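You operate a simulated robot arm through the tools that you are given. There is no shell and no other tool. Be economical: measure what you need, move in short steps, check, and stop when the job is done.

The job below is to be done with a simulated two-armed robot. You get a single attempt, and the scene is never put back.

JOB
Shut lane 1's air, centre its post, and open the air again.
Fine: air 1 lever; free the post's red lever, slide it to the centre mark, clamp it.

Only the result counts: the job must be done as asked and must still hold three seconds after the hand-in. Knocking over, shifting, dropping, spilling or breaking anything else fails it.

ROBOT AND FRAMES
Two 6-joint arms with two-finger parallel grippers on one trunk, on a base that drives. Base frame: it is fixed to the floor where the robot stands at the start and does not move with it; the origin is under the middle of the robot, x ahead of it, y to its left, z up. Lengths are in mm, angles in degrees, forces in N, time in s.
The left shoulder is at the start at [60, 187, 1206], the right one opposite. With the tool pointing down near the work surface each hand reaches from about 220 to 620 mm from the robot's upright axis, wherever it stands, measured 20 degrees to its own side. Places, roughly: air four lever [300, 400, 900]; air one lever [400, 0, 900]; air three lever [300, 300, 900]; air two lever [400, 100, 900]; lane one post [600, -500, 1300]; lane-one guide farther from the panel [600, -300, 1300]; lane-one guide nearer the panel [800, -300, 1300]; lane-one lever farther from the panel [600, -500, 1500]; lane-one lever nearer the panel [700, -500, 1500]. Payload 1.57 kg a hand.
The TCP of each hand is the grasp point between the finger pads, 30 mm short of the fingertips. In the tool frame z runs along the fingers and y along their closing line. Largest opening 110 mm; finger width 24, thickness 12; the body of the gripper, 48 by 112 mm, starts 78 mm behind the TCP.
Orientation is that of the tool frame in the base frame, as [roll, pitch, yaw] about the fixed x, y, z axes, in that order (R = Rz(yaw) Ry(pitch) Rx(roll)). With the fingers straight down and closing along the base's y, the tool's x points along the base's -x, its y along +y and its z along -z.

CONTROLS
- The arms move only by the tool send_rows. It takes "left_moves", "right_moves" or both (then of equal length, played together; a hand with none holds still); each is a list that holds one entry, the list of rows, each a list of 7 numbers: the closure, from 0 (fully open) to 1 (shut), then the shift along the base's x, y, z in cm, then the turn, a rotation vector about the base's x, y, z in degrees. In form: [[[fingers, dx, dy, dz, rx, ry, rz], ...]]. A call has 1 to 8 rows; each row shifts and turns the commanded pose from where the row before left it. Each row takes 0.2 s and may step no farther than 50 mm and 8.6 degrees from the row before; otherwise, or with a gripper value out of range, the whole call is refused. Where a pose cannot be reached the arm comes as near as it can. A force on the tool above 50 N (or 10 N above the force at the start of the call, whichever is more), or a blocked arm, ends the call early, and 0.2 s more pass. Each finger travels about 153 mm/s and halts on what it meets, pressing with about 41 N; the grip force reading is that of the motor and also rises with nothing between the fingers. The clock runs only during rows and for 0.2 s after the last one: add rows that do not move to give the fingers time. The reply holds the time, the measured pose of the TCP, the force on the tool along the base axes, the opening and the grip force, in the units named above and with some noise, with the torque about the TCP (base axes, N m) and any sound that the robot's microphone picked up.
- Cameras (640 x 400 px; columns grow to the right, rows downward): "scene" is now at [19.4, -18.1, 1752.2]; the picture's right is [-0.20, -0.98, -0.00], its down [-0.70, 0.14, -0.70] and it looks along [0.69, -0.14, -0.71] (base axes); focal length 260 px, centre (320, 200). "left" rides on the left gripper at [70, -16, -141] in its tool frame; the picture's right is [0.23, 0.97, 0.00], its down [-0.85, 0.20, -0.48] and it looks along [-0.47, 0.11, 0.88] (tool axes); focal length 222 px, centre (320, 200). "right" rides on the right gripper at [70, 16, -141] in its tool frame; the picture's right is [-0.23, 0.97, 0.00], its down [-0.85, -0.20, -0.48] and it looks along [-0.47, -0.11, 0.88] (tool axes); focal length 222 px, centre (320, 200).
- snapshot(camera): a new picture of that camera. No time passes.
- lift_body(by): slides the trunk up (or, below 0, down) by that many mm; the arms and the scene camera ride with it, the base frame stays. It gives what a move gives, with no picture.
- steer(legs): drives the robot by 1 to 6 legs, each [ahead, left, turn to the left] in mm, mm and degrees, along the robot's own axes; the way and the turn of a leg run together, so that a leg with both is an arc; at most 1500 mm and 180 degrees a leg. The arms and the cameras ride along, it lands a little off, and it stops where it bumps. It gives what a move gives.
- head_to(pan, tilt): turns the head with the scene camera to pan (to the left, within 86 degrees either way) and tilt (down, from -29 to 69), counted from straight ahead of the robot. It gives what a move gives.
- probe_pixels(camera, pixels): there is no depth. For up to 12 entries [column, row, z] of the newest picture of that camera ("zoom" is the newest enlarged one), the place [x, y] in the base frame at which the ray of that pixel passes the height z, good to about 2 mm. No time passes.
- zoom(camera, box): a new picture of the part [left, top, right, bottom] of that camera's present view, enlarged. No time passes.
- finish_job(): hands the job in; it is judged then, once.

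Work in short steps. Measure before you move; look again where a grasp or a placing could have gone wrong, and mend it. You have 80 turns and 58 pictures in all, those below and enlarged ones among them. Open the grippers and draw the arms clear of the work before you hand the job in, unless the task says otherwise; then end with one line.

The tools are called after "Emit:" as name(argument=value, ...) on one line, values as JSON. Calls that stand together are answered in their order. send_rows: Moves the arms, as the interface text tells. Its arguments: {"type":"object","properties":{"left_moves":{"type":"array","items":{"type":"array","items":{"type":"array","items":{"type":"number"}}}},"right_moves":{"type":"array","items":{"type":"array","items":{"type":"array","items":{"type":"number"}}}}},"required":[]} The other tools are called the same way: lift_body (by) slides the trunk up or down; steer (legs) drives the base; head_to (pan, tilt) turns the head that bears the scene camera; snapshot (camera) takes a picture; probe_pixels (camera, pixels) gives the place at which the rays of pixels pass given heights; zoom (camera, box) takes an enlarged picture of a part of a camera's view; finish_job () hands the job in.

At the start:

```text
clock: 0.0
left_ee_pos: [280.3, -22.8, 1473.1]
left_orientation: [-179.8, 0.1, 180.0]
left_contact_force: [-0.2, 0.6, 0.8]
left_moment: [0.02, -0.03, 0.0]
left_width: 109.9
left_grasp_force: 0.0
right_ee_pos: [309.0, -351.7, 1475.0]
right_orientation: [-180.0, 0.0, 179.9]
right_contact_force: [0.2, -0.8, 0.0]
right_moment: [-0.03, -0.02, 0.0]
right_width: 109.8
right_grasp_force: 0.0
trunk travel left (down, up): [-834.0, 156.0]
robot x, y, heading: [-2.2, -0.2, 0.1]
head pan, tilt: [-11.6, 45.5]
```

scene: 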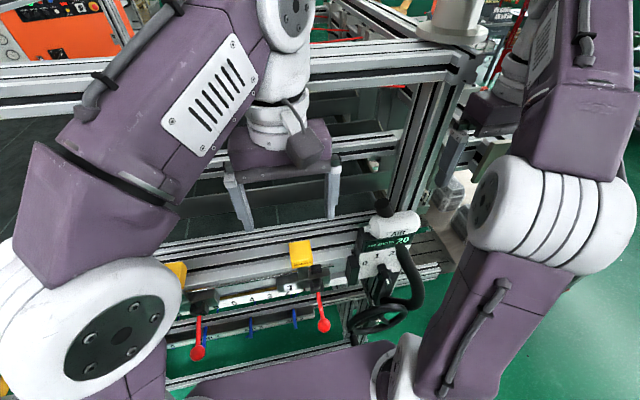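
right: 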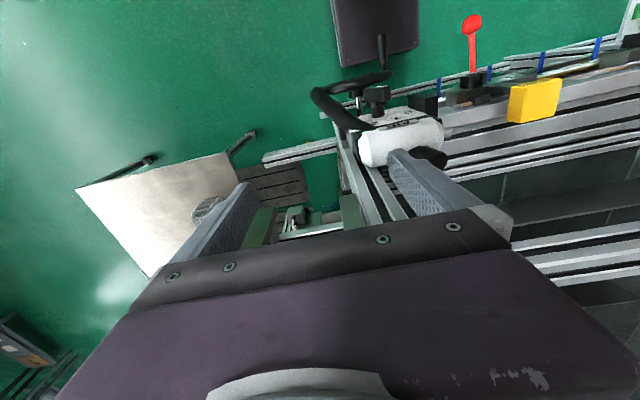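
left: 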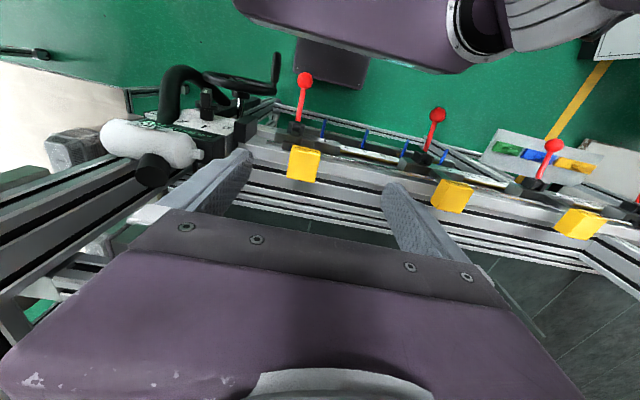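

The levers show at columns 198 and 323 of the scene view, but the post is hidden. I turn the head toward the right, where lane 1's post should be.

Emit:
head_to(pan=-40, tilt=25)

Emit:
snapshot(camera="scene")

```text
clock: 0.9
left_ee_pos: [280.5, -23.5, 1473.0]
left_orientation: [-179.8, 0.1, 180.0]
left_contact_force: [-0.7, 0.4, -0.3]
left_moment: [-0.01, -0.01, 0.02]
left_width: 109.9
left_grasp_force: 0.1
right_ee_pos: [310.1, -351.1, 1474.8]
right_orientation: [-179.9, 0.1, 180.0]
right_contact_force: [-0.6, -0.5, 0.2]
right_moment: [0.04, -0.01, 0.01]
right_width: 109.9
right_grasp_force: 0.0
trunk travel left (down, up): [-834.0, 156.0]
robot x, y, heading: [-2.7, -3.0, -0.0]
head pan, tilt: [-40.0, 25.0]
```

```text
54 pictures are left
```

scene: 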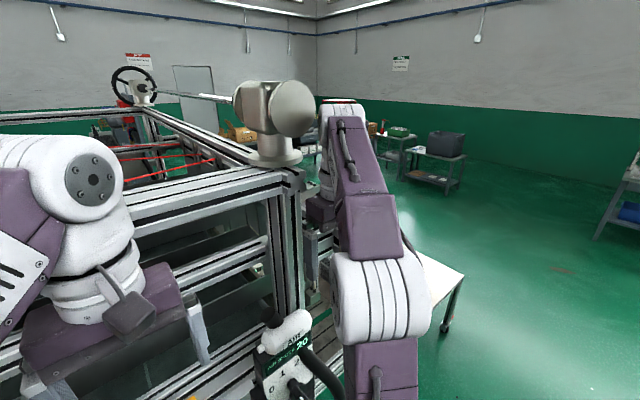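

The right arm hides the post, near (340,200). I move both arms left and back to clear the view.

Emit:
send_rows(left_moves=[[[0, 0, 4.5, 0, 0, 0, 0], [0, 0, 4.5, 0, 0, 0, 0], [0, 0, 4.5, 0, 0, 0, 0], [0, 0, 4.5, 0, 0, 0, 0], [0, 0, 4.5, 0, 0, 0, 0], [0, 0, 0, 0, 0, 0, 0]]], right_moves=[[[0, 0, 3, 0, 0, 0, 0], [0, 0, 3, 0, 0, 0, 0], [0, 0, 3, 0, 0, 0, 0], [0, 0, 3, 0, 0, 0, 0], [0, 0, 3, 0, 0, 0, 0], [0, 0, 0, 0, 0, 0, 0]]])

Emit:
snapshot(camera="scene")

Emit:
snapshot(camera="right")

```text
clock: 2.3
left_ee_pos: [278.4, 199.8, 1475.5]
left_orientation: [-179.9, 0.1, 180.0]
left_contact_force: [0.3, 0.6, -0.4]
left_moment: [0.02, 0.01, 0.01]
left_width: 110.0
left_grasp_force: 0.0
right_ee_pos: [309.3, -201.9, 1475.1]
right_orientation: [-179.9, 0.0, 180.0]
right_contact_force: [-0.4, -0.7, -0.5]
right_moment: [0.01, -0.01, 0.01]
right_width: 109.9
right_grasp_force: 0.0
trunk travel left (down, up): [-834.0, 156.0]
robot x, y, heading: [-2.9, -2.0, -0.1]
head pan, tilt: [-40.0, 25.0]
```

```text
53 pictures are left
```

scene: 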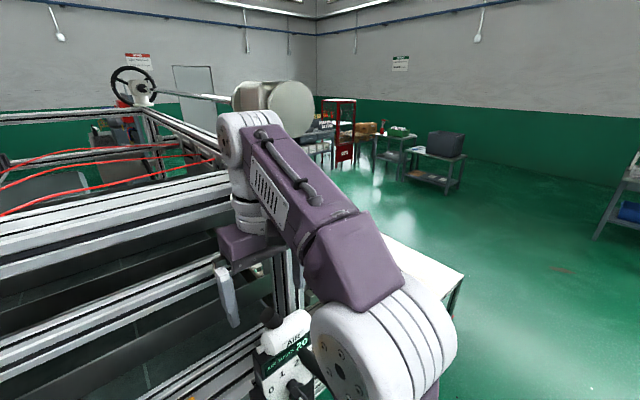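

```text
52 pictures are left
```

right: 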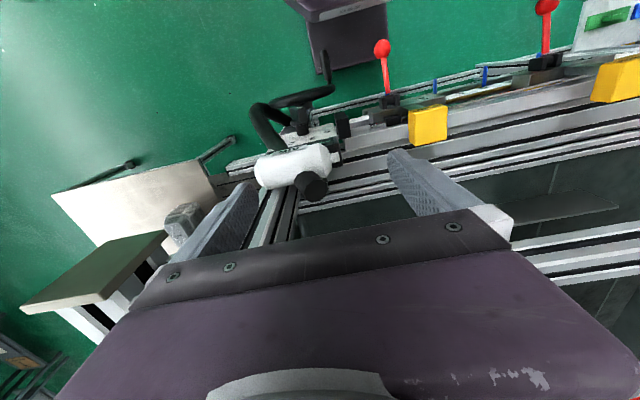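

The post is still hidden. I probe the frame corner, the table and the fixtures to learn where they lie before driving.

Emit:
probe_pixels(camera="scene", pixels=[[465, 275, 900], [465, 275, 750], [285, 325, 1000], [285, 325, 900], [120, 210, 1300], [120, 210, 1400], [275, 100, 1500], [340, 100, 1200], [140, 90, 1500]])

Emit:
head_to(pan=-60, tilt=55)

Emit:
snapshot(camera="scene")

```text
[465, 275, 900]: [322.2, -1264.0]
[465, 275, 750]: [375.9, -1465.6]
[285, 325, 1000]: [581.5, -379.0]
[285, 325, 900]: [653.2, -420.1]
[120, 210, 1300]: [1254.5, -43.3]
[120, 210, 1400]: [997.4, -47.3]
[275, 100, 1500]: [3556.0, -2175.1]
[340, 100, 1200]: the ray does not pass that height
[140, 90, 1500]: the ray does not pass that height
```

```text
clock: 3.3
left_ee_pos: [278.4, 201.6, 1474.7]
left_orientation: [-179.8, 0.0, 179.9]
left_contact_force: [-0.1, 0.6, 0.1]
left_moment: [-0.04, 0.02, -0.01]
left_width: 110.1
left_grasp_force: 0.0
right_ee_pos: [309.8, -199.8, 1474.4]
right_orientation: [-179.9, 0.1, 179.9]
right_contact_force: [-0.6, 0.2, 0.0]
right_moment: [0.01, 0.01, 0.0]
right_width: 109.9
right_grasp_force: 0.0
trunk travel left (down, up): [-834.0, 156.0]
robot x, y, heading: [-3.4, -0.3, -0.0]
head pan, tilt: [-60.0, 55.0]
```

```text
51 pictures are left
```

scene: 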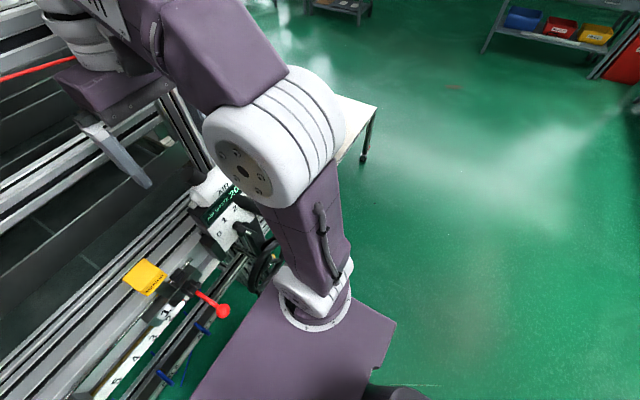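

There is free floor to the right and behind. I back off 250 mm and then drive 750 mm right to face the lane‑1 side.

Emit:
steer(legs=[[-250, 0, 0], [0, -750, 0]])

Emit:
head_to(pan=10, tilt=25)

Emit:
snapshot(camera="scene")

```text
clock: 8.7
left_ee_pos: [32.3, -529.1, 1474.6]
left_orientation: [-179.8, 0.1, -179.2]
left_contact_force: [-0.4, 0.0, 0.2]
left_moment: [-0.02, -0.02, 0.0]
left_width: 110.3
left_grasp_force: 0.0
right_ee_pos: [69.7, -930.2, 1475.1]
right_orientation: [-179.9, 0.0, -179.2]
right_contact_force: [-0.9, 0.0, 0.4]
right_moment: [-0.01, 0.0, 0.0]
right_width: 110.1
right_grasp_force: 0.0
trunk travel left (down, up): [-834.0, 156.0]
robot x, y, heading: [-246.2, -735.3, 0.7]
head pan, tilt: [-60.0, 55.0]
```

```text
clock: 10.1
left_ee_pos: [32.6, -531.3, 1475.5]
left_orientation: [-179.9, 0.1, -179.2]
left_contact_force: [-1.0, -0.2, -0.1]
left_moment: [0.01, 0.0, -0.01]
left_width: 109.8
left_grasp_force: 0.1
right_ee_pos: [69.1, -930.9, 1474.7]
right_orientation: [-180.0, -0.1, -179.2]
right_contact_force: [0.4, -0.6, 0.0]
right_moment: [-0.01, 0.02, -0.03]
right_width: 109.8
right_grasp_force: 0.0
trunk travel left (down, up): [-834.0, 156.0]
robot x, y, heading: [-243.0, -734.9, 0.8]
head pan, tilt: [10.0, 25.0]
```

```text
50 pictures are left
```

scene: 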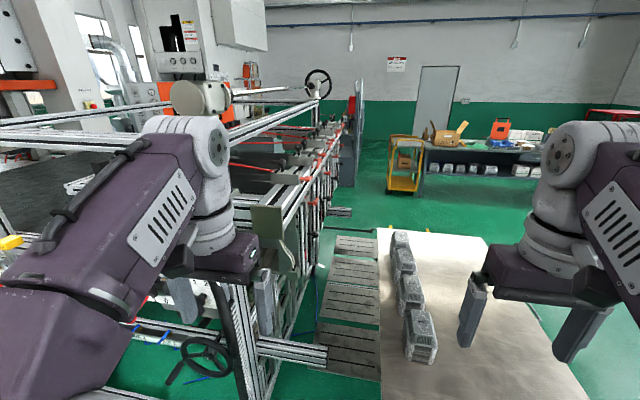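

Red levers and posts run along the frame's right side (near (300,180)). I move the left arm up out of the way and zoom.

Emit:
zoom(camera="scene", box=[220, 110, 380, 230])

Emit:
zoom(camera="scene", box=[220, 190, 380, 350])

```text
3.33 times, centred on (300, 170) of scene
```

zoom: 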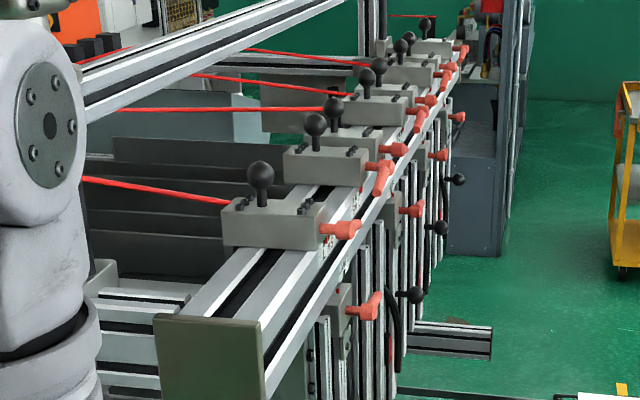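

```text
2.50 times, centred on (300, 270) of scene
```

zoom: 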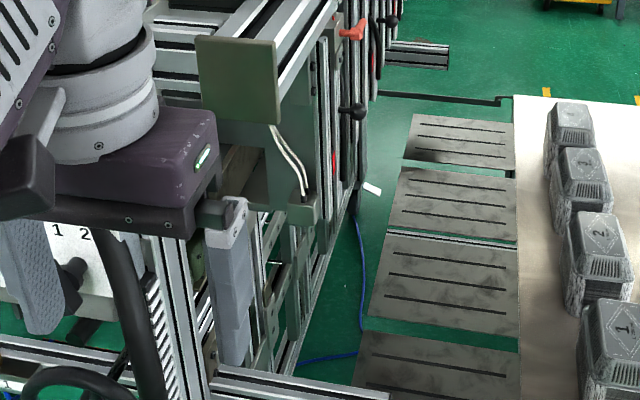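

The near post's red lever is about (312,188) of the scene view, under the top rail. I probe the table, post and lever positions.

Emit:
probe_pixels(camera="scene", pixels=[[378, 228, 750], [382, 390, 750], [382, 390, 900], [378, 228, 900], [311, 186, 1300], [305, 167, 1500], [285, 160, 1550], [252, 208, 1400], [285, 207, 1400], [325, 355, 800]])

Emit:
head_to(pan=0, tilt=60)

Emit:
snapshot(camera="scene")

```text
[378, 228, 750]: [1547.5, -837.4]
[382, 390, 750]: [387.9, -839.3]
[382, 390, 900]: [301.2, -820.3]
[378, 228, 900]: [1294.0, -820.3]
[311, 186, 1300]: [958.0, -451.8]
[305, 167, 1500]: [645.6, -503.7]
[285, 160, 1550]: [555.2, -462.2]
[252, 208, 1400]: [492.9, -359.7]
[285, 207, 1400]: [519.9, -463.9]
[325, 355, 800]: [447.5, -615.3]
```

```text
clock: 11.1
left_ee_pos: [32.6, -530.9, 1475.1]
left_orientation: [-179.8, 0.1, -179.2]
left_contact_force: [-0.8, -1.0, 0.5]
left_moment: [-0.02, 0.01, 0.02]
left_width: 110.0
left_grasp_force: 0.0
right_ee_pos: [69.2, -930.9, 1475.2]
right_orientation: [179.9, -0.1, -179.1]
right_contact_force: [-0.3, -0.3, 1.2]
right_moment: [-0.03, 0.0, 0.03]
right_width: 110.2
right_grasp_force: 0.1
trunk travel left (down, up): [-834.0, 156.0]
robot x, y, heading: [-245.0, -735.4, 0.7]
head pan, tilt: [0.0, 60.0]
```

```text
47 pictures are left
```

scene: 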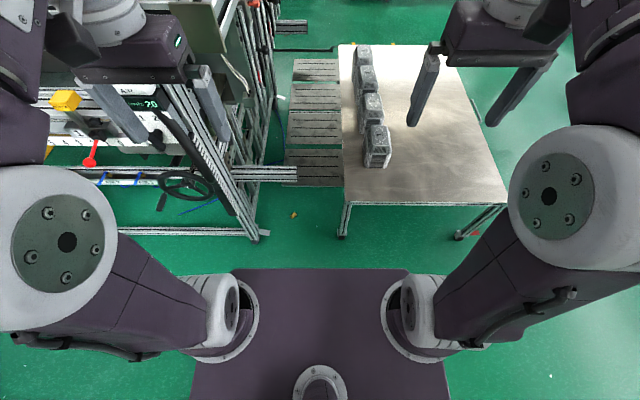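

I probe the frame foot and table legs on the floor to see how far forward the base can go.

Emit:
probe_pixels(camera="scene", pixels=[[342, 238, 0], [460, 238, 0], [342, 203, 750], [342, 203, 900], [265, 236, 0], [118, 232, 0], [298, 175, 0], [298, 175, 300], [320, 268, 1200], [320, 268, 300]])

```text
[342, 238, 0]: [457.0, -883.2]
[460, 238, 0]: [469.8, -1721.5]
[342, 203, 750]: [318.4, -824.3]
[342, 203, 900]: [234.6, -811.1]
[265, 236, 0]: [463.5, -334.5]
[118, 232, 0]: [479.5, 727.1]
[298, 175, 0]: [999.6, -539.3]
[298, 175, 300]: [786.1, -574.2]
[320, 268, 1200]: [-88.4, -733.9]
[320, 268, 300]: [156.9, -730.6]
```

Table corner is about (457,-880) and frame foot (463,-335); so x≈0 is safe. I drive ahead 250 and right 100 to look at the near post from closer.

Emit:
steer(legs=[[250, -100, 0]])

Emit:
head_to(pan=30, tilt=30)

Emit:
snapshot(camera="scene")

Emit:
snapshot(camera="left")

```text
clock: 13.0
left_ee_pos: [280.5, -625.4, 1476.3]
left_orientation: [-179.8, 0.2, -179.2]
left_contact_force: [-0.6, -0.3, 1.1]
left_moment: [0.0, -0.02, -0.03]
left_width: 110.1
left_grasp_force: 0.0
right_ee_pos: [317.5, -1024.2, 1476.1]
right_orientation: [-179.9, 0.0, -179.2]
right_contact_force: [-0.1, 0.3, 0.5]
right_moment: [-0.01, 0.0, -0.01]
right_width: 110.1
right_grasp_force: 0.0
trunk travel left (down, up): [-834.0, 156.0]
robot x, y, heading: [9.0, -830.5, 1.1]
head pan, tilt: [0.0, 60.0]
```

```text
clock: 14.0
left_ee_pos: [282.7, -627.5, 1475.6]
left_orientation: [-179.9, 0.1, -179.0]
left_contact_force: [0.3, 0.1, -0.3]
left_moment: [0.02, -0.01, 0.02]
left_width: 110.0
left_grasp_force: 0.0
right_ee_pos: [319.7, -1026.7, 1474.5]
right_orientation: [-180.0, 0.0, -179.1]
right_contact_force: [0.5, -0.1, -0.2]
right_moment: [-0.01, 0.03, 0.01]
right_width: 110.1
right_grasp_force: 0.0
trunk travel left (down, up): [-834.0, 156.0]
robot x, y, heading: [9.5, -829.1, 0.6]
head pan, tilt: [30.0, 30.0]
```

```text
46 pictures are left
```

scene: 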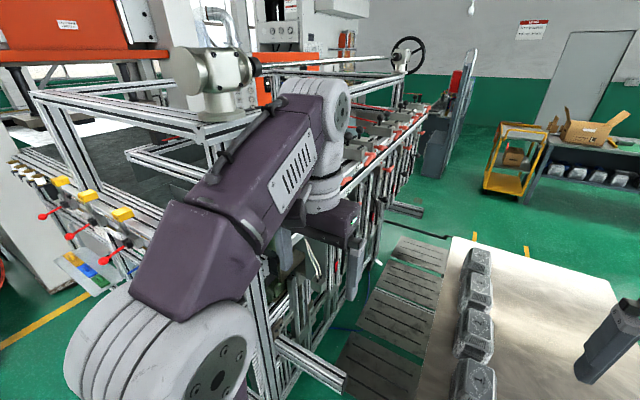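

```text
45 pictures are left
```

left: 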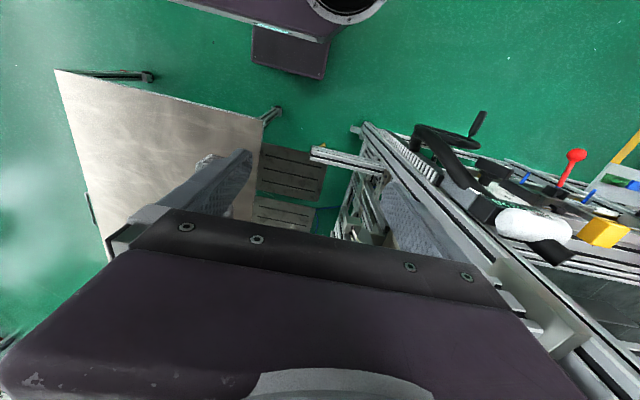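

The left arm blocks the view again. I swing its hand 27 cm further left (it is ahead of the frame at x≈280, clear) and look.

Emit:
send_rows(left_moves=[[[0, -1, 4.5, 0, 0, 0, 0], [0, -1, 4.5, 0, 0, 0, 0], [0, -1, 4.5, 0, 0, 0, 0], [0, -1, 4.5, 0, 0, 0, 0], [0, -1, 4.5, 0, 0, 0, 0], [0, -1, 4.5, 0, 0, 0, 0], [0, 0, 0, 0, 0, 0, 0]]])

Emit:
snapshot(camera="scene")

```text
clock: 15.6
left_ee_pos: [220.6, -360.6, 1466.1]
left_orientation: [-180.0, 0.1, -179.1]
left_contact_force: [0.4, 1.0, -0.3]
left_moment: [0.02, 0.03, 0.0]
left_width: 110.2
left_grasp_force: 0.1
left hand out of reach, approached as far as the arm can: row 6
right_ee_pos: [319.1, -1027.3, 1474.4]
right_orientation: [179.9, 0.0, -179.2]
right_contact_force: [-0.4, -0.1, 0.3]
right_moment: [-0.01, 0.04, 0.0]
right_width: 109.9
right_grasp_force: 0.0
trunk travel left (down, up): [-834.0, 156.0]
robot x, y, heading: [7.1, -827.4, 0.8]
head pan, tilt: [30.0, 30.0]
```

```text
44 pictures are left
```

scene: 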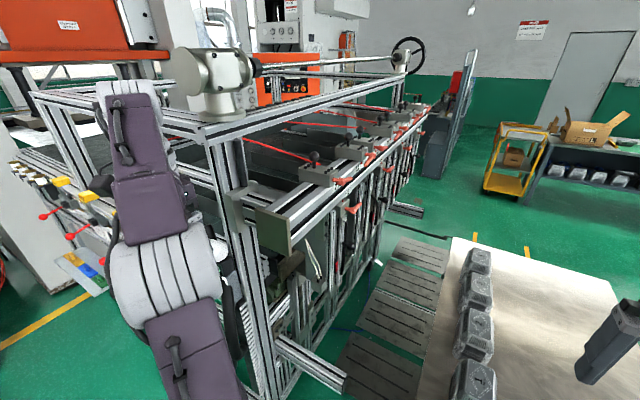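

Now the rail is visible around (320,200). I zoom on it.

Emit:
zoom(camera="scene", box=[245, 140, 405, 240])

Emit:
zoom(camera="scene", box=[250, 200, 410, 360])

```text
4.00 times, centred on (325, 190) of scene
```

zoom: 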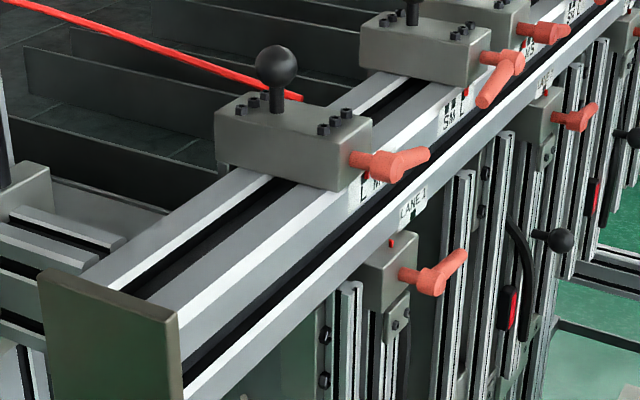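

```text
2.50 times, centred on (330, 280) of scene
```

zoom: 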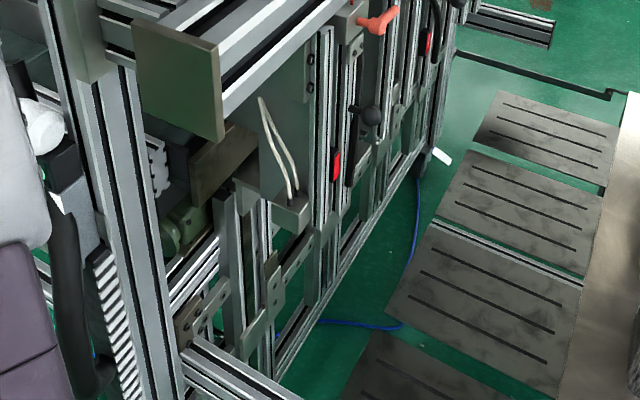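

I zoom tighter on the labels to see marks and the post.

Emit:
zoom(camera="scene", box=[330, 172, 378, 202])

Emit:
zoom(camera="scene", box=[320, 195, 384, 240])

```text
13.33 times, centred on (354, 187) of scene
```

zoom: 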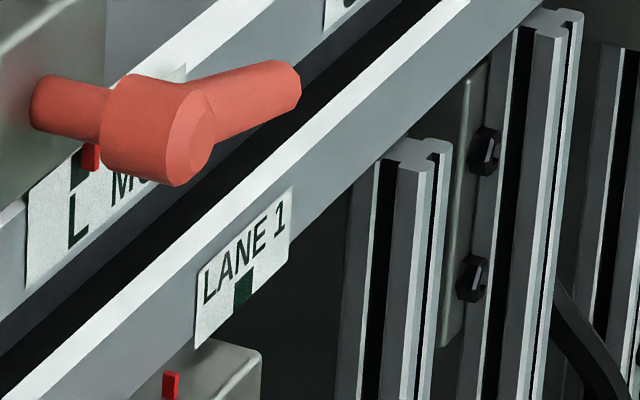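

```text
8.89 times, centred on (352, 218) of scene
```

zoom: 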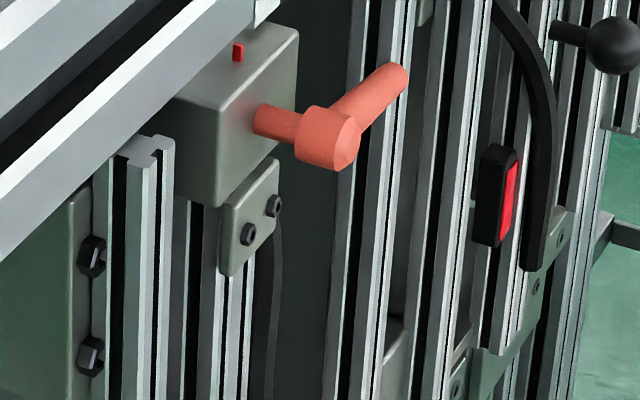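

The post's pointer (red tab) sits left of the green centre mark on the "LANE 1" label, so the post slides away (+x). First the air: I drive back in front of the air levers and look at them.

Emit:
send_rows(left_moves=[[[0, 1, -4, 0, 0, 0, 0], [0, 1, -4, 0, 0, 0, 0], [0, 1, -4, 0, 0, 0, 0], [0, 0, 0, 0, 0, 0, 0]]])

Emit:
steer(legs=[[-250, 0, 0], [0, 950, 0], [60, 0, 0]])

Emit:
head_to(pan=-15, tilt=55)

Emit:
snapshot(camera="scene")

```text
clock: 16.6
left_ee_pos: [250.7, -480.9, 1467.8]
left_orientation: [-179.7, 0.2, -179.2]
left_contact_force: [-0.4, -0.1, -0.6]
left_moment: [-0.04, 0.01, 0.03]
left_width: 109.8
left_grasp_force: 0.0
right_ee_pos: [320.7, -1025.9, 1474.4]
right_orientation: [-179.9, 0.0, -179.1]
right_contact_force: [0.3, -0.4, -0.1]
right_moment: [0.02, -0.02, 0.02]
right_width: 109.9
right_grasp_force: 0.0
trunk travel left (down, up): [-834.0, 156.0]
robot x, y, heading: [11.2, -834.5, 0.9]
head pan, tilt: [30.0, 30.0]
```

```text
clock: 23.5
left_ee_pos: [35.9, 470.0, 1469.3]
left_orientation: [-179.9, 0.6, -179.0]
left_contact_force: [-0.8, -0.2, 0.7]
left_moment: [0.02, -0.12, -0.01]
left_width: 109.8
left_grasp_force: 0.1
right_ee_pos: [107.1, -74.1, 1477.6]
right_orientation: [-180.0, 0.5, -179.0]
right_contact_force: [-0.9, -0.6, 0.7]
right_moment: [0.01, -0.11, 0.03]
right_width: 109.9
right_grasp_force: 0.0
trunk travel left (down, up): [-834.0, 156.0]
robot x, y, heading: [-194.0, 119.6, 0.9]
head pan, tilt: [30.0, 30.0]
```

```text
clock: 24.6
left_ee_pos: [45.9, 471.9, 1465.5]
left_orientation: [-179.9, 0.2, -179.0]
left_contact_force: [0.8, -0.6, 0.3]
left_moment: [0.02, -0.01, 0.0]
left_width: 109.9
left_grasp_force: 0.1
right_ee_pos: [116.9, -73.1, 1475.6]
right_orientation: [-180.0, 0.0, -179.1]
right_contact_force: [0.2, 0.1, -0.1]
right_moment: [-0.02, -0.01, 0.01]
right_width: 110.0
right_grasp_force: 0.0
trunk travel left (down, up): [-834.0, 156.0]
robot x, y, heading: [-191.7, 123.9, 1.0]
head pan, tilt: [-15.0, 55.0]
```

```text
39 pictures are left
```

scene: 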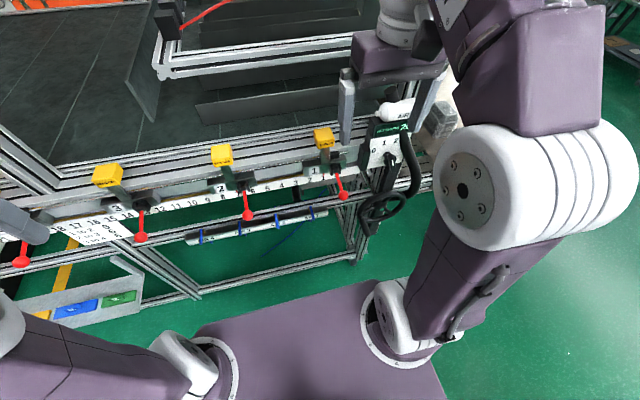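

Four levers with number plates; "1" is the rightmost at (340,190). Zoom there.

Emit:
zoom(camera="scene", box=[290, 120, 386, 210])

Emit:
zoom(camera="scene", box=[190, 135, 340, 235])

Emit:
probe_pixels(camera="scene", pixels=[[344, 194, 900], [344, 194, 950], [335, 170, 900], [335, 170, 950], [248, 215, 900], [140, 236, 900], [20, 262, 900], [385, 230, 900]])

```text
4.44 times, centred on (338, 165) of scene
```

zoom: 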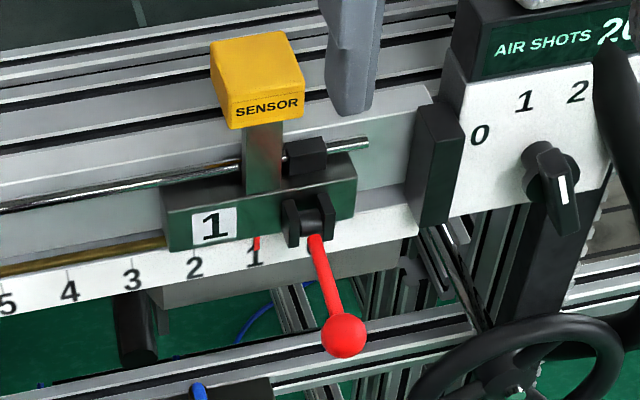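

```text
4.00 times, centred on (265, 185) of scene
```

zoom: 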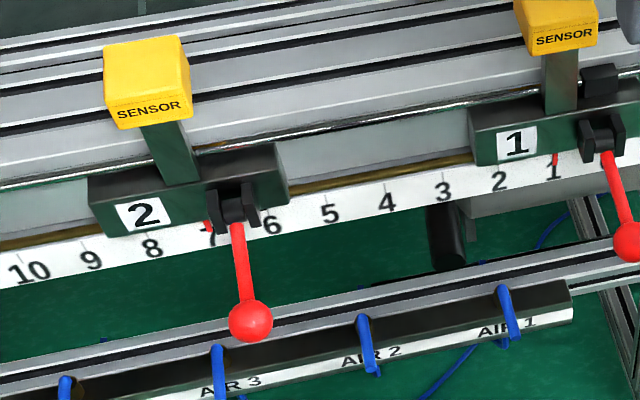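

```text
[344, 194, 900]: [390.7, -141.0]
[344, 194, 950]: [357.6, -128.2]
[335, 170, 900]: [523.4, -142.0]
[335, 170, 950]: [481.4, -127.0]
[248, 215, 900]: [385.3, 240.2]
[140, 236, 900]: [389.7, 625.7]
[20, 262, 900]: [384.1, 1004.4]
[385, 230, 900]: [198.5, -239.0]
```

The red levers are sensor clamps; the air levers are the small blue ones on the "AIR 1/2/3" bar, AIR 1 near (316,215). Zoom there.

Emit:
zoom(camera="scene", box=[264, 195, 344, 245])

Emit:
zoom(camera="scene", box=[184, 205, 334, 265])

Emit:
snapshot(camera="right")

```text
8.00 times, centred on (304, 220) of scene
```

zoom: 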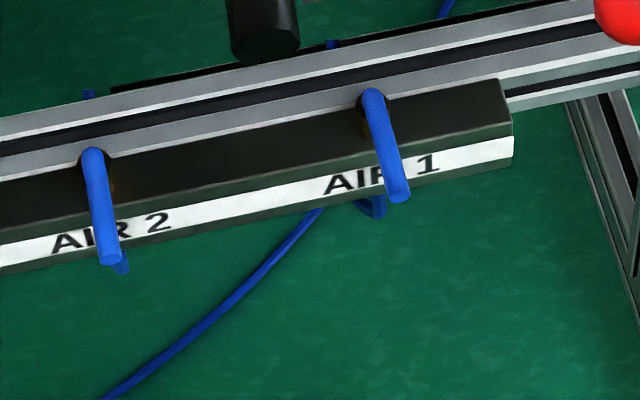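

```text
4.27 times, centred on (259, 235) of scene
```

zoom: 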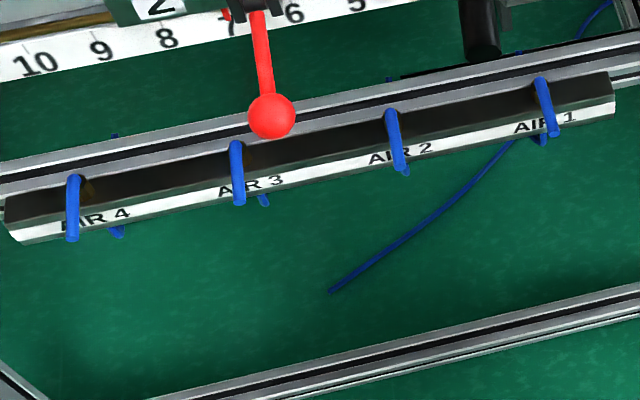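

```text
34 pictures are left
```

right: 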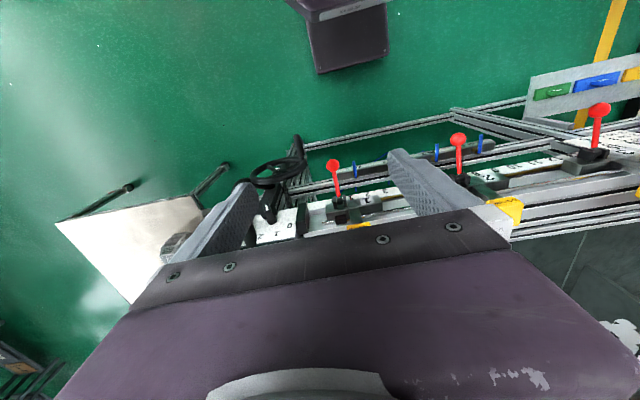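

I probe AIR 1's pivot (311,207) and tip (314,218) at various heights, plus the others for spacing.

Emit:
probe_pixels(camera="scene", pixels=[[310.5, 207, 900], [310.5, 207, 850], [314, 219, 900], [314, 219, 850], [276, 214, 900], [278, 227, 900], [276, 214, 850], [322, 217, 850], [322, 217, 900]])

Emit:
head_to(pan=-30, tilt=40)

Emit:
zoom(camera="right", box=[310, 130, 490, 230])

```text
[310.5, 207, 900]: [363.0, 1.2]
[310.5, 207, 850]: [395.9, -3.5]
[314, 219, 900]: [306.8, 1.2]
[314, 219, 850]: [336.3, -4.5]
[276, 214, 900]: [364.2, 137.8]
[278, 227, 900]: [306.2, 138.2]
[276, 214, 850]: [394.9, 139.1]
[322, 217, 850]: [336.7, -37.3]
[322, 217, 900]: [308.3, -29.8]
```

```text
clock: 25.4
left_ee_pos: [46.6, 471.4, 1467.2]
left_orientation: [-179.9, 0.1, -179.0]
left_contact_force: [0.3, 0.6, 0.4]
left_moment: [0.02, -0.02, 0.0]
left_width: 110.1
left_grasp_force: 0.0
right_ee_pos: [116.4, -73.7, 1475.4]
right_orientation: [-179.9, 0.1, -179.0]
right_contact_force: [-0.4, 0.2, -0.9]
right_moment: [0.02, -0.01, -0.01]
right_width: 110.0
right_grasp_force: 0.1
trunk travel left (down, up): [-834.0, 156.0]
robot x, y, heading: [-194.3, 123.5, 1.0]
head pan, tilt: [-30.0, 40.0]
```

```text
3.56 times, centred on (400, 180) of right
```

zoom: 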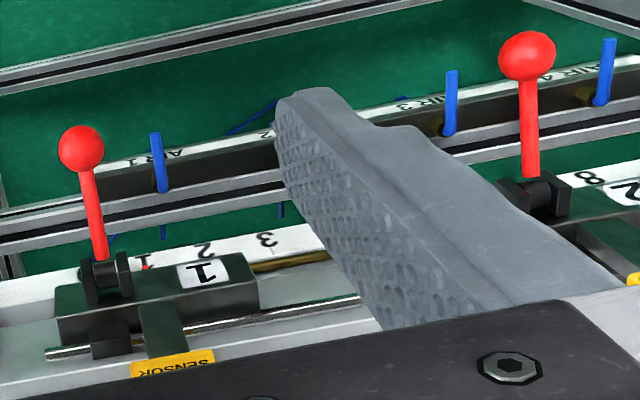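

I probe the same lever in the right-hand zoom to triangulate its height.

Emit:
probe_pixels(camera="zoom", pixels=[[155, 137, 900], [155, 137, 850], [155, 137, 800], [162, 188, 900], [162, 188, 850], [162, 188, 800], [450, 75, 850], [447, 130, 850]])

```text
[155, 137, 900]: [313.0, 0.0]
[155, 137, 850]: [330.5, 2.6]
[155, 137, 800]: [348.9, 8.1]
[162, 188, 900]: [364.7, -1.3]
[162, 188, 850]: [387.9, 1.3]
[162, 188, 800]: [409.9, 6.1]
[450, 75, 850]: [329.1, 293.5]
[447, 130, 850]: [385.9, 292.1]
```

Both views agree: the lever runs along x from about (369,0) to (322,0) at z≈880. I lower the right hand toward it for a close look.

Emit:
send_rows(right_moves=[[[0, 1.6, 0.9, -4.6, 0, 0, 0], [0, 1.6, 0.9, -4.6, 0, 0, 0], [0, 1.6, 0.9, -4.6, 0, 0, 0], [0, 1.6, 0.9, -4.6, 0, 0, 0], [0, 1.6, 0.9, -4.6, 0, 0, 0], [0, 1.6, 0.9, -4.6, 0, 0, 0], [0, 1.6, 0.9, -4.6, 0, 0, 0], [0, 1.6, 0.9, -4.6, 0, 0, 0]]])

Emit:
snapshot(camera="right")

```text
clock: 27.0
left_ee_pos: [43.6, 472.0, 1468.2]
left_orientation: [-179.8, 0.4, -179.0]
left_contact_force: [-0.8, 0.5, -1.1]
left_moment: [0.01, 0.0, 0.0]
left_width: 109.9
left_grasp_force: 0.2
right_ee_pos: [219.6, -15.9, 1187.3]
right_orientation: [-179.5, 0.3, -179.4]
right_contact_force: [-3.8, 0.3, 15.4]
right_moment: [-0.88, 0.11, -0.25]
right_width: 110.1
right_grasp_force: 0.1
trunk travel left (down, up): [-834.0, 156.0]
robot x, y, heading: [-195.3, 120.7, 1.0]
head pan, tilt: [-30.0, 40.0]
stopped in row 7 (right hand): the force on the tool passed its limit at 90 N (the readings are from after the stop); the commanded pose is now the measured one
```

```text
32 pictures are left
```

right: 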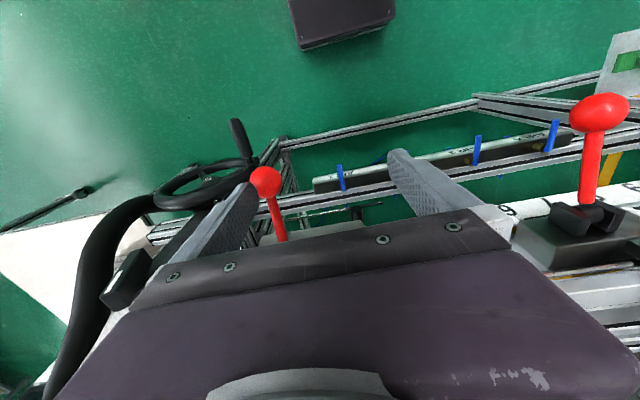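

The hand met something (90 N) at z≈1187. I look with the scene camera at what it touched.

Emit:
head_to(pan=-20, tilt=50)

Emit:
snapshot(camera="scene")

```text
clock: 27.7
left_ee_pos: [45.0, 471.8, 1467.7]
left_orientation: [-179.9, 0.2, -179.1]
left_contact_force: [0.1, -0.2, 0.6]
left_moment: [0.01, 0.04, 0.03]
left_width: 110.1
left_grasp_force: 0.0
right_ee_pos: [221.4, -16.4, 1185.1]
right_orientation: [-179.6, 0.4, -179.1]
right_contact_force: [-1.5, -2.2, 16.7]
right_moment: [-0.99, 0.06, -0.12]
right_width: 109.9
right_grasp_force: 0.1
trunk travel left (down, up): [-834.0, 156.0]
robot x, y, heading: [-192.5, 119.5, 0.7]
head pan, tilt: [-20.0, 50.0]
```

```text
31 pictures are left
```

scene: 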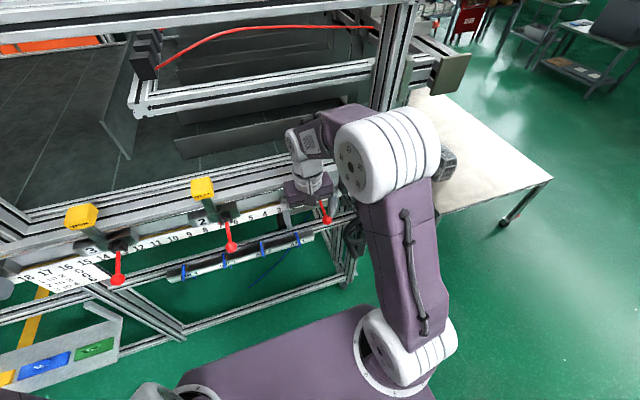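

The contact point is the right fingertip: extrapolating the earlier rays, the sensor-1 red ball actually sits at about (225,-77,1140). I back straight up and check that lever.

Emit:
send_rows(right_moves=[[[0, 0, 0, 2, 0, 0, 0], [0, -1, 2, 4, 0, 0, 0], [0, -1, 2, 4, 0, 0, 0], [0, 0, 0, 0, 0, 0, 0]]])

Emit:
zoom(camera="scene", box=[180, 170, 360, 290])

```text
clock: 28.7
left_ee_pos: [49.2, 470.8, 1466.4]
left_orientation: [-179.9, 0.1, -179.2]
left_contact_force: [-0.4, -0.2, -0.6]
left_moment: [0.0, 0.03, -0.02]
left_width: 110.2
left_grasp_force: 0.1
right_ee_pos: [206.2, 21.3, 1281.8]
right_orientation: [-179.7, 0.1, -179.2]
right_contact_force: [-0.2, 0.4, 0.1]
right_moment: [0.02, 0.05, 0.03]
right_width: 110.2
right_grasp_force: 0.1
trunk travel left (down, up): [-834.0, 156.0]
robot x, y, heading: [-192.9, 118.7, 0.8]
head pan, tilt: [-20.0, 50.0]
```

```text
3.33 times, centred on (270, 230) of scene
```

zoom: 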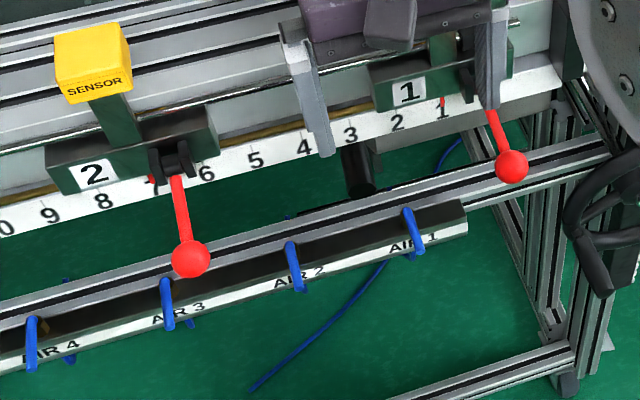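

I compare the ball positions of lever 1 and lever 2 with the earlier rays (lever 1 ball earlier: (357.6,-128.2) at z 950).

Emit:
probe_pixels(camera="zoom", pixels=[[512, 166, 900], [512, 166, 950], [512, 166, 1145], [190, 258, 900], [190, 258, 1145], [442, 103, 1100], [153, 180, 1100]])

Emit:
snapshot(camera="right")

```text
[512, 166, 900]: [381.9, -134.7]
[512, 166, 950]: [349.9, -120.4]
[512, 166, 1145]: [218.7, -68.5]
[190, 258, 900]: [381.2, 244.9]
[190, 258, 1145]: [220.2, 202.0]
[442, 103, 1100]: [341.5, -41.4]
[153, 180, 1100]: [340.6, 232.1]
```

```text
29 pictures are left
```

right: 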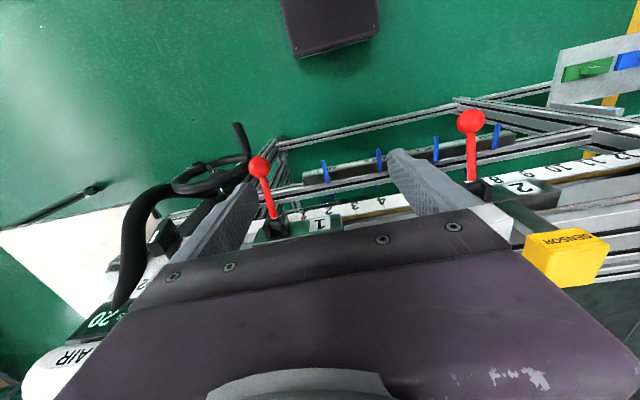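

The sensor lever looks unmoved (pointer and ball offsets match lever 2). I re-triangulate the AIR 1 lever with both current views.

Emit:
probe_pixels(camera="right", pixels=[[324, 161, 900], [324, 161, 850], [327, 181, 900], [327, 181, 850], [379, 150, 850], [380, 170, 850]])

Emit:
probe_pixels(camera="zoom", pixels=[[420, 253, 900], [420, 253, 850], [407, 212, 900], [407, 212, 850], [302, 290, 850], [290, 245, 850]])

```text
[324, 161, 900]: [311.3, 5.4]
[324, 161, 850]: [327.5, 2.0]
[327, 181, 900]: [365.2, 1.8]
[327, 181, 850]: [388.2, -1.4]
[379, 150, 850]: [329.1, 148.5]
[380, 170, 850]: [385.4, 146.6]
```

```text
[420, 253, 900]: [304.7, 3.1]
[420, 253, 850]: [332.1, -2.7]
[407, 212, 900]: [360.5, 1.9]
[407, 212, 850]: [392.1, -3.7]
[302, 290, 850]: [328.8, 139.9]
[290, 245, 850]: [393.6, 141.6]
```

Lever: tip ≈(320,3,872), pivot ≈(378,1,872). I zoom to learn its turning axis.

Emit:
zoom(camera="right", box=[290, 120, 402, 200])

Emit:
zoom(camera="scene", box=[255, 215, 315, 255])

```text
5.00 times, centred on (346, 160) of right
```

zoom: 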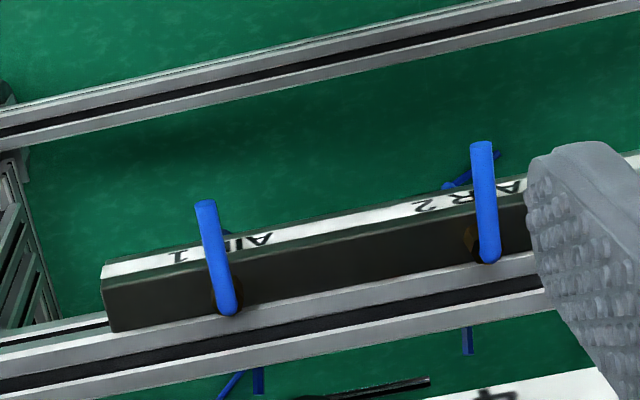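

```text
10.00 times, centred on (285, 235) of scene
```

zoom: 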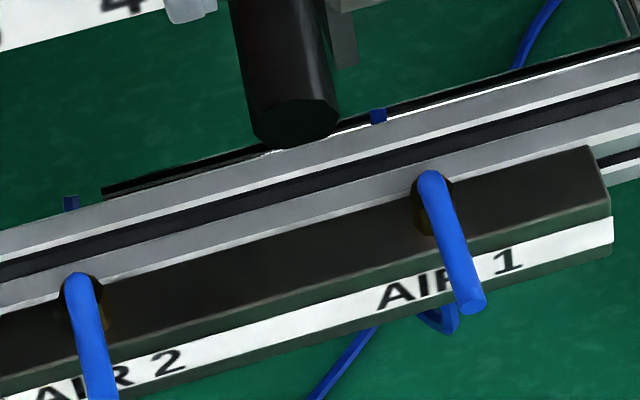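

The lever lies flat on a vertical brass stem, in line (open), so it turns about the vertical by 90°. I close the right fingers, tilt the hand 40° so it comes in under the sensor rail, and descend between the two sensor balls.

Emit:
send_rows(right_moves=[[[1, 0, 0.8, 0, 0, -8, 0], [1, 0, 0.8, 0, 0, -8, 0], [1, 0, 0.8, 0, 0, -8, 0], [1, 0, 0.8, 0, 0, -8, 0], [1, 0, 0.8, 0, 0, -8, 0], [1, 0, 0, -4.8, 0, 0, 0], [1, 0, 0, -4.8, 0, 0, 0], [1, 0, 0, -4.8, 0, 0, 0]]])

Emit:
send_rows(right_moves=[[[1, 0.5, 0, -4.5, 0, 0, 0], [1, 0.5, 0, -4.5, 0, 0, 0], [1, 0.5, 0, -4.5, 0, 0, 0], [1, 0.5, 0, -4.5, 0, 0, 0], [1, 0, 0, 0, 0, 0, 0]]])

Emit:
snapshot(camera="right")

Emit:
snapshot(camera="scene")

```text
clock: 30.5
left_ee_pos: [48.8, 472.2, 1465.3]
left_orientation: [-179.9, 0.1, -179.1]
left_contact_force: [0.0, 0.1, -0.8]
left_moment: [0.01, 0.0, -0.03]
left_width: 110.0
left_grasp_force: 0.0
right_ee_pos: [203.1, 62.2, 1140.2]
right_orientation: [-178.9, 39.8, -178.9]
right_contact_force: [0.0, 0.3, -0.6]
right_moment: [-0.01, -0.02, 0.0]
right_width: 0.0
right_grasp_force: 21.1
trunk travel left (down, up): [-834.0, 156.0]
robot x, y, heading: [-194.5, 121.4, 0.8]
head pan, tilt: [-20.0, 50.0]
```

```text
clock: 31.7
left_ee_pos: [47.9, 471.8, 1466.6]
left_orientation: [-179.9, 0.0, -179.2]
left_contact_force: [-1.3, 1.0, 0.7]
left_moment: [-0.01, 0.01, 0.01]
left_width: 109.9
left_grasp_force: 0.1
right_ee_pos: [274.7, 107.1, 1011.4]
right_orientation: [-178.0, 39.7, -178.6]
right_contact_force: [-0.6, 0.2, 0.6]
right_moment: [-0.01, -0.03, 0.0]
right_width: 0.0
right_grasp_force: 21.1
right hand out of reach, approached as far as the arm can: row 1, 2, 3, 4
trunk travel left (down, up): [-834.0, 156.0]
robot x, y, heading: [-194.7, 120.5, 1.0]
head pan, tilt: [-20.0, 50.0]
```

```text
26 pictures are left
```

right: 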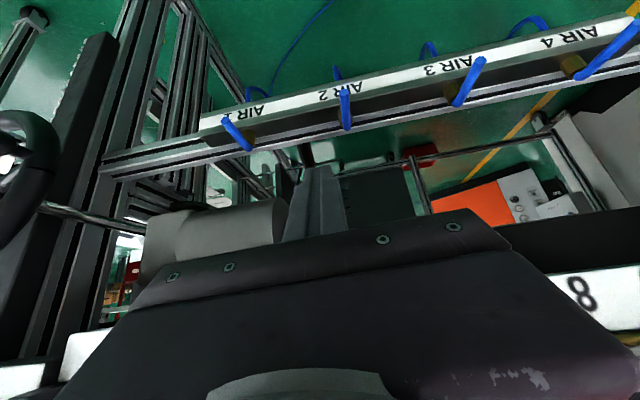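

```text
25 pictures are left
```

scene: 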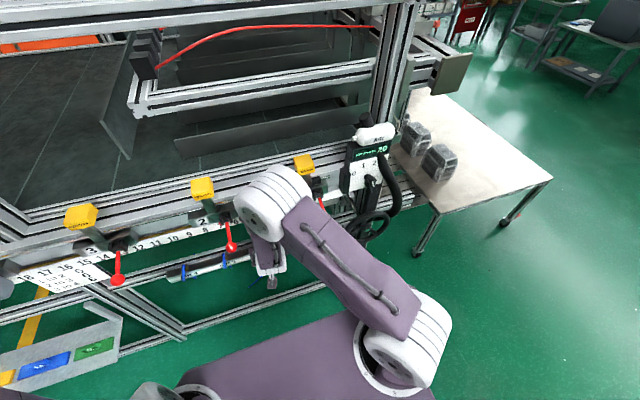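

The arm is cramped: I raise and withdraw the hand, back the base 150 mm, and lower the trunk 250 mm so the arm can come in flatter.

Emit:
send_rows(right_moves=[[[1, -1.5, 0, 4.5, 0, 0, 0], [1, -1.5, 0, 4.5, 0, 0, 0], [1, -1.5, 0, 4.5, 0, 0, 0], [1, -1.5, 0, 4.5, 0, 0, 0], [1, 0, 0, 0, 0, 0, 0]]])

Emit:
steer(legs=[[-150, 0, 0]])

Emit:
lift_body(by=-250)

Emit:
head_to(pan=-15, tilt=35)

Emit:
snapshot(camera="scene")

```text
clock: 32.9
left_ee_pos: [48.0, 471.8, 1465.8]
left_orientation: [-179.8, 0.1, -179.0]
left_contact_force: [1.6, 0.4, 0.3]
left_moment: [0.02, -0.03, -0.01]
left_width: 110.2
left_grasp_force: 0.1
right_ee_pos: [215.4, 106.2, 1193.9]
right_orientation: [-179.0, 40.1, -179.1]
right_contact_force: [0.0, 0.3, -0.8]
right_moment: [0.03, 0.05, 0.01]
right_width: 0.1
right_grasp_force: 21.1
trunk travel left (down, up): [-834.0, 156.0]
robot x, y, heading: [-198.0, 121.2, 0.8]
head pan, tilt: [-20.0, 50.0]
```

```text
clock: 34.3
left_ee_pos: [-99.3, 469.6, 1465.7]
left_orientation: [-179.8, 0.1, -179.2]
left_contact_force: [-0.5, 0.0, -0.7]
left_moment: [0.01, 0.06, 0.0]
left_width: 110.3
left_grasp_force: 0.1
right_ee_pos: [67.0, 103.2, 1192.5]
right_orientation: [-179.1, 40.0, -179.1]
right_contact_force: [0.7, 0.3, -0.7]
right_moment: [-0.03, 0.0, -0.03]
right_width: 0.1
right_grasp_force: 21.8
trunk travel left (down, up): [-834.0, 156.0]
robot x, y, heading: [-349.8, 119.9, 0.8]
head pan, tilt: [-20.0, 50.0]
```

```text
clock: 36.9
left_ee_pos: [-103.5, 468.9, 1216.5]
left_orientation: [-179.7, 0.0, -179.2]
left_contact_force: [0.2, -0.4, 0.3]
left_moment: [-0.01, -0.04, 0.02]
left_width: 109.9
left_grasp_force: 0.0
right_ee_pos: [64.4, 102.1, 942.4]
right_orientation: [-179.0, 40.1, -179.2]
right_contact_force: [0.7, 0.8, 0.0]
right_moment: [-0.02, -0.02, 0.0]
right_width: 0.2
right_grasp_force: 21.3
trunk travel left (down, up): [-584.0, 406.0]
robot x, y, heading: [-342.5, 117.4, 0.8]
head pan, tilt: [-20.0, 50.0]
```

```text
clock: 37.6
left_ee_pos: [-102.9, 470.0, 1217.5]
left_orientation: [-179.8, 0.1, -179.2]
left_contact_force: [0.3, -0.2, -0.4]
left_moment: [0.02, 0.02, 0.02]
left_width: 110.1
left_grasp_force: 0.1
right_ee_pos: [64.4, 101.3, 942.6]
right_orientation: [-179.0, 40.1, -179.0]
right_contact_force: [0.3, 0.0, -0.3]
right_moment: [-0.02, -0.03, 0.0]
right_width: 0.1
right_grasp_force: 20.9
trunk travel left (down, up): [-584.0, 406.0]
robot x, y, heading: [-345.0, 119.2, 0.8]
head pan, tilt: [-15.0, 35.0]
```

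```text
24 pictures are left
```

scene: 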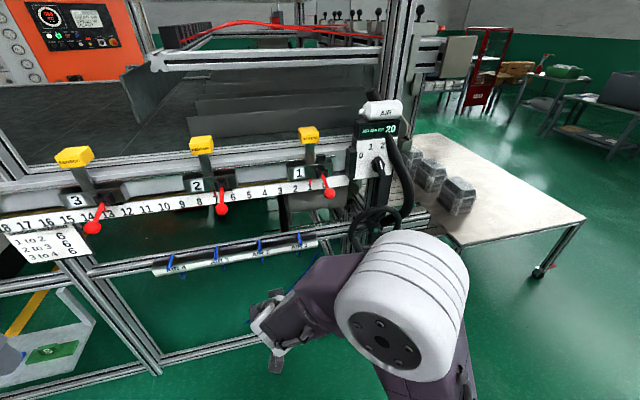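

Good clear view now. I advance the hand to just short of the lever, on its right (-y) side.

Emit:
send_rows(right_moves=[[[1, 3.7, -2.5, -0.8, 0, 0, 0], [1, 3.7, -2.5, -0.8, 0, 0, 0], [1, 3.7, -2.5, -0.8, 0, 0, 0], [1, 3.7, -2.6, -0.8, 0, 0, 0], [1, 3.7, -2.6, -0.8, 0, 0, 0], [1, 0, 0, 0, 0, 0, 0]]])

Emit:
snapshot(camera="right")

Emit:
zoom(camera="scene", box=[220, 210, 360, 310])

```text
clock: 39.0
left_ee_pos: [-104.0, 468.8, 1216.8]
left_orientation: [-179.8, 0.3, -179.2]
left_contact_force: [-0.3, -1.0, -0.5]
left_moment: [-0.02, 0.02, -0.01]
left_width: 110.1
left_grasp_force: 0.1
right_ee_pos: [249.1, -23.7, 905.4]
right_orientation: [-178.8, 40.0, -179.1]
right_contact_force: [-0.5, -0.3, 0.2]
right_moment: [0.01, 0.01, 0.0]
right_width: 0.1
right_grasp_force: 21.8
trunk travel left (down, up): [-584.0, 406.0]
robot x, y, heading: [-345.6, 116.6, 0.8]
head pan, tilt: [-15.0, 35.0]
```

```text
23 pictures are left
```

right: 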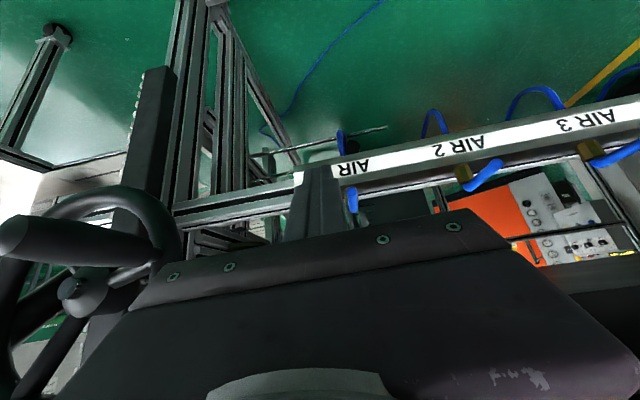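

```text
4.00 times, centred on (290, 260) of scene
```

zoom: 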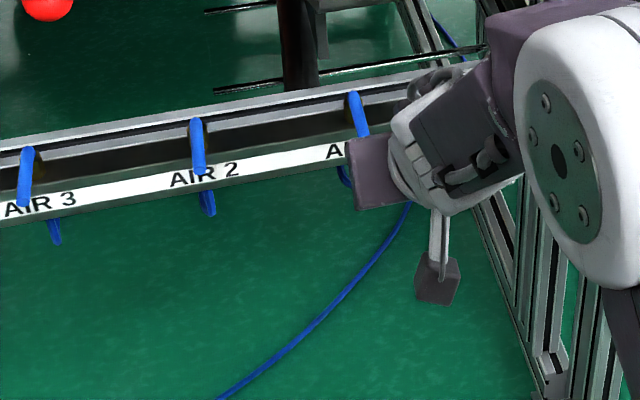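

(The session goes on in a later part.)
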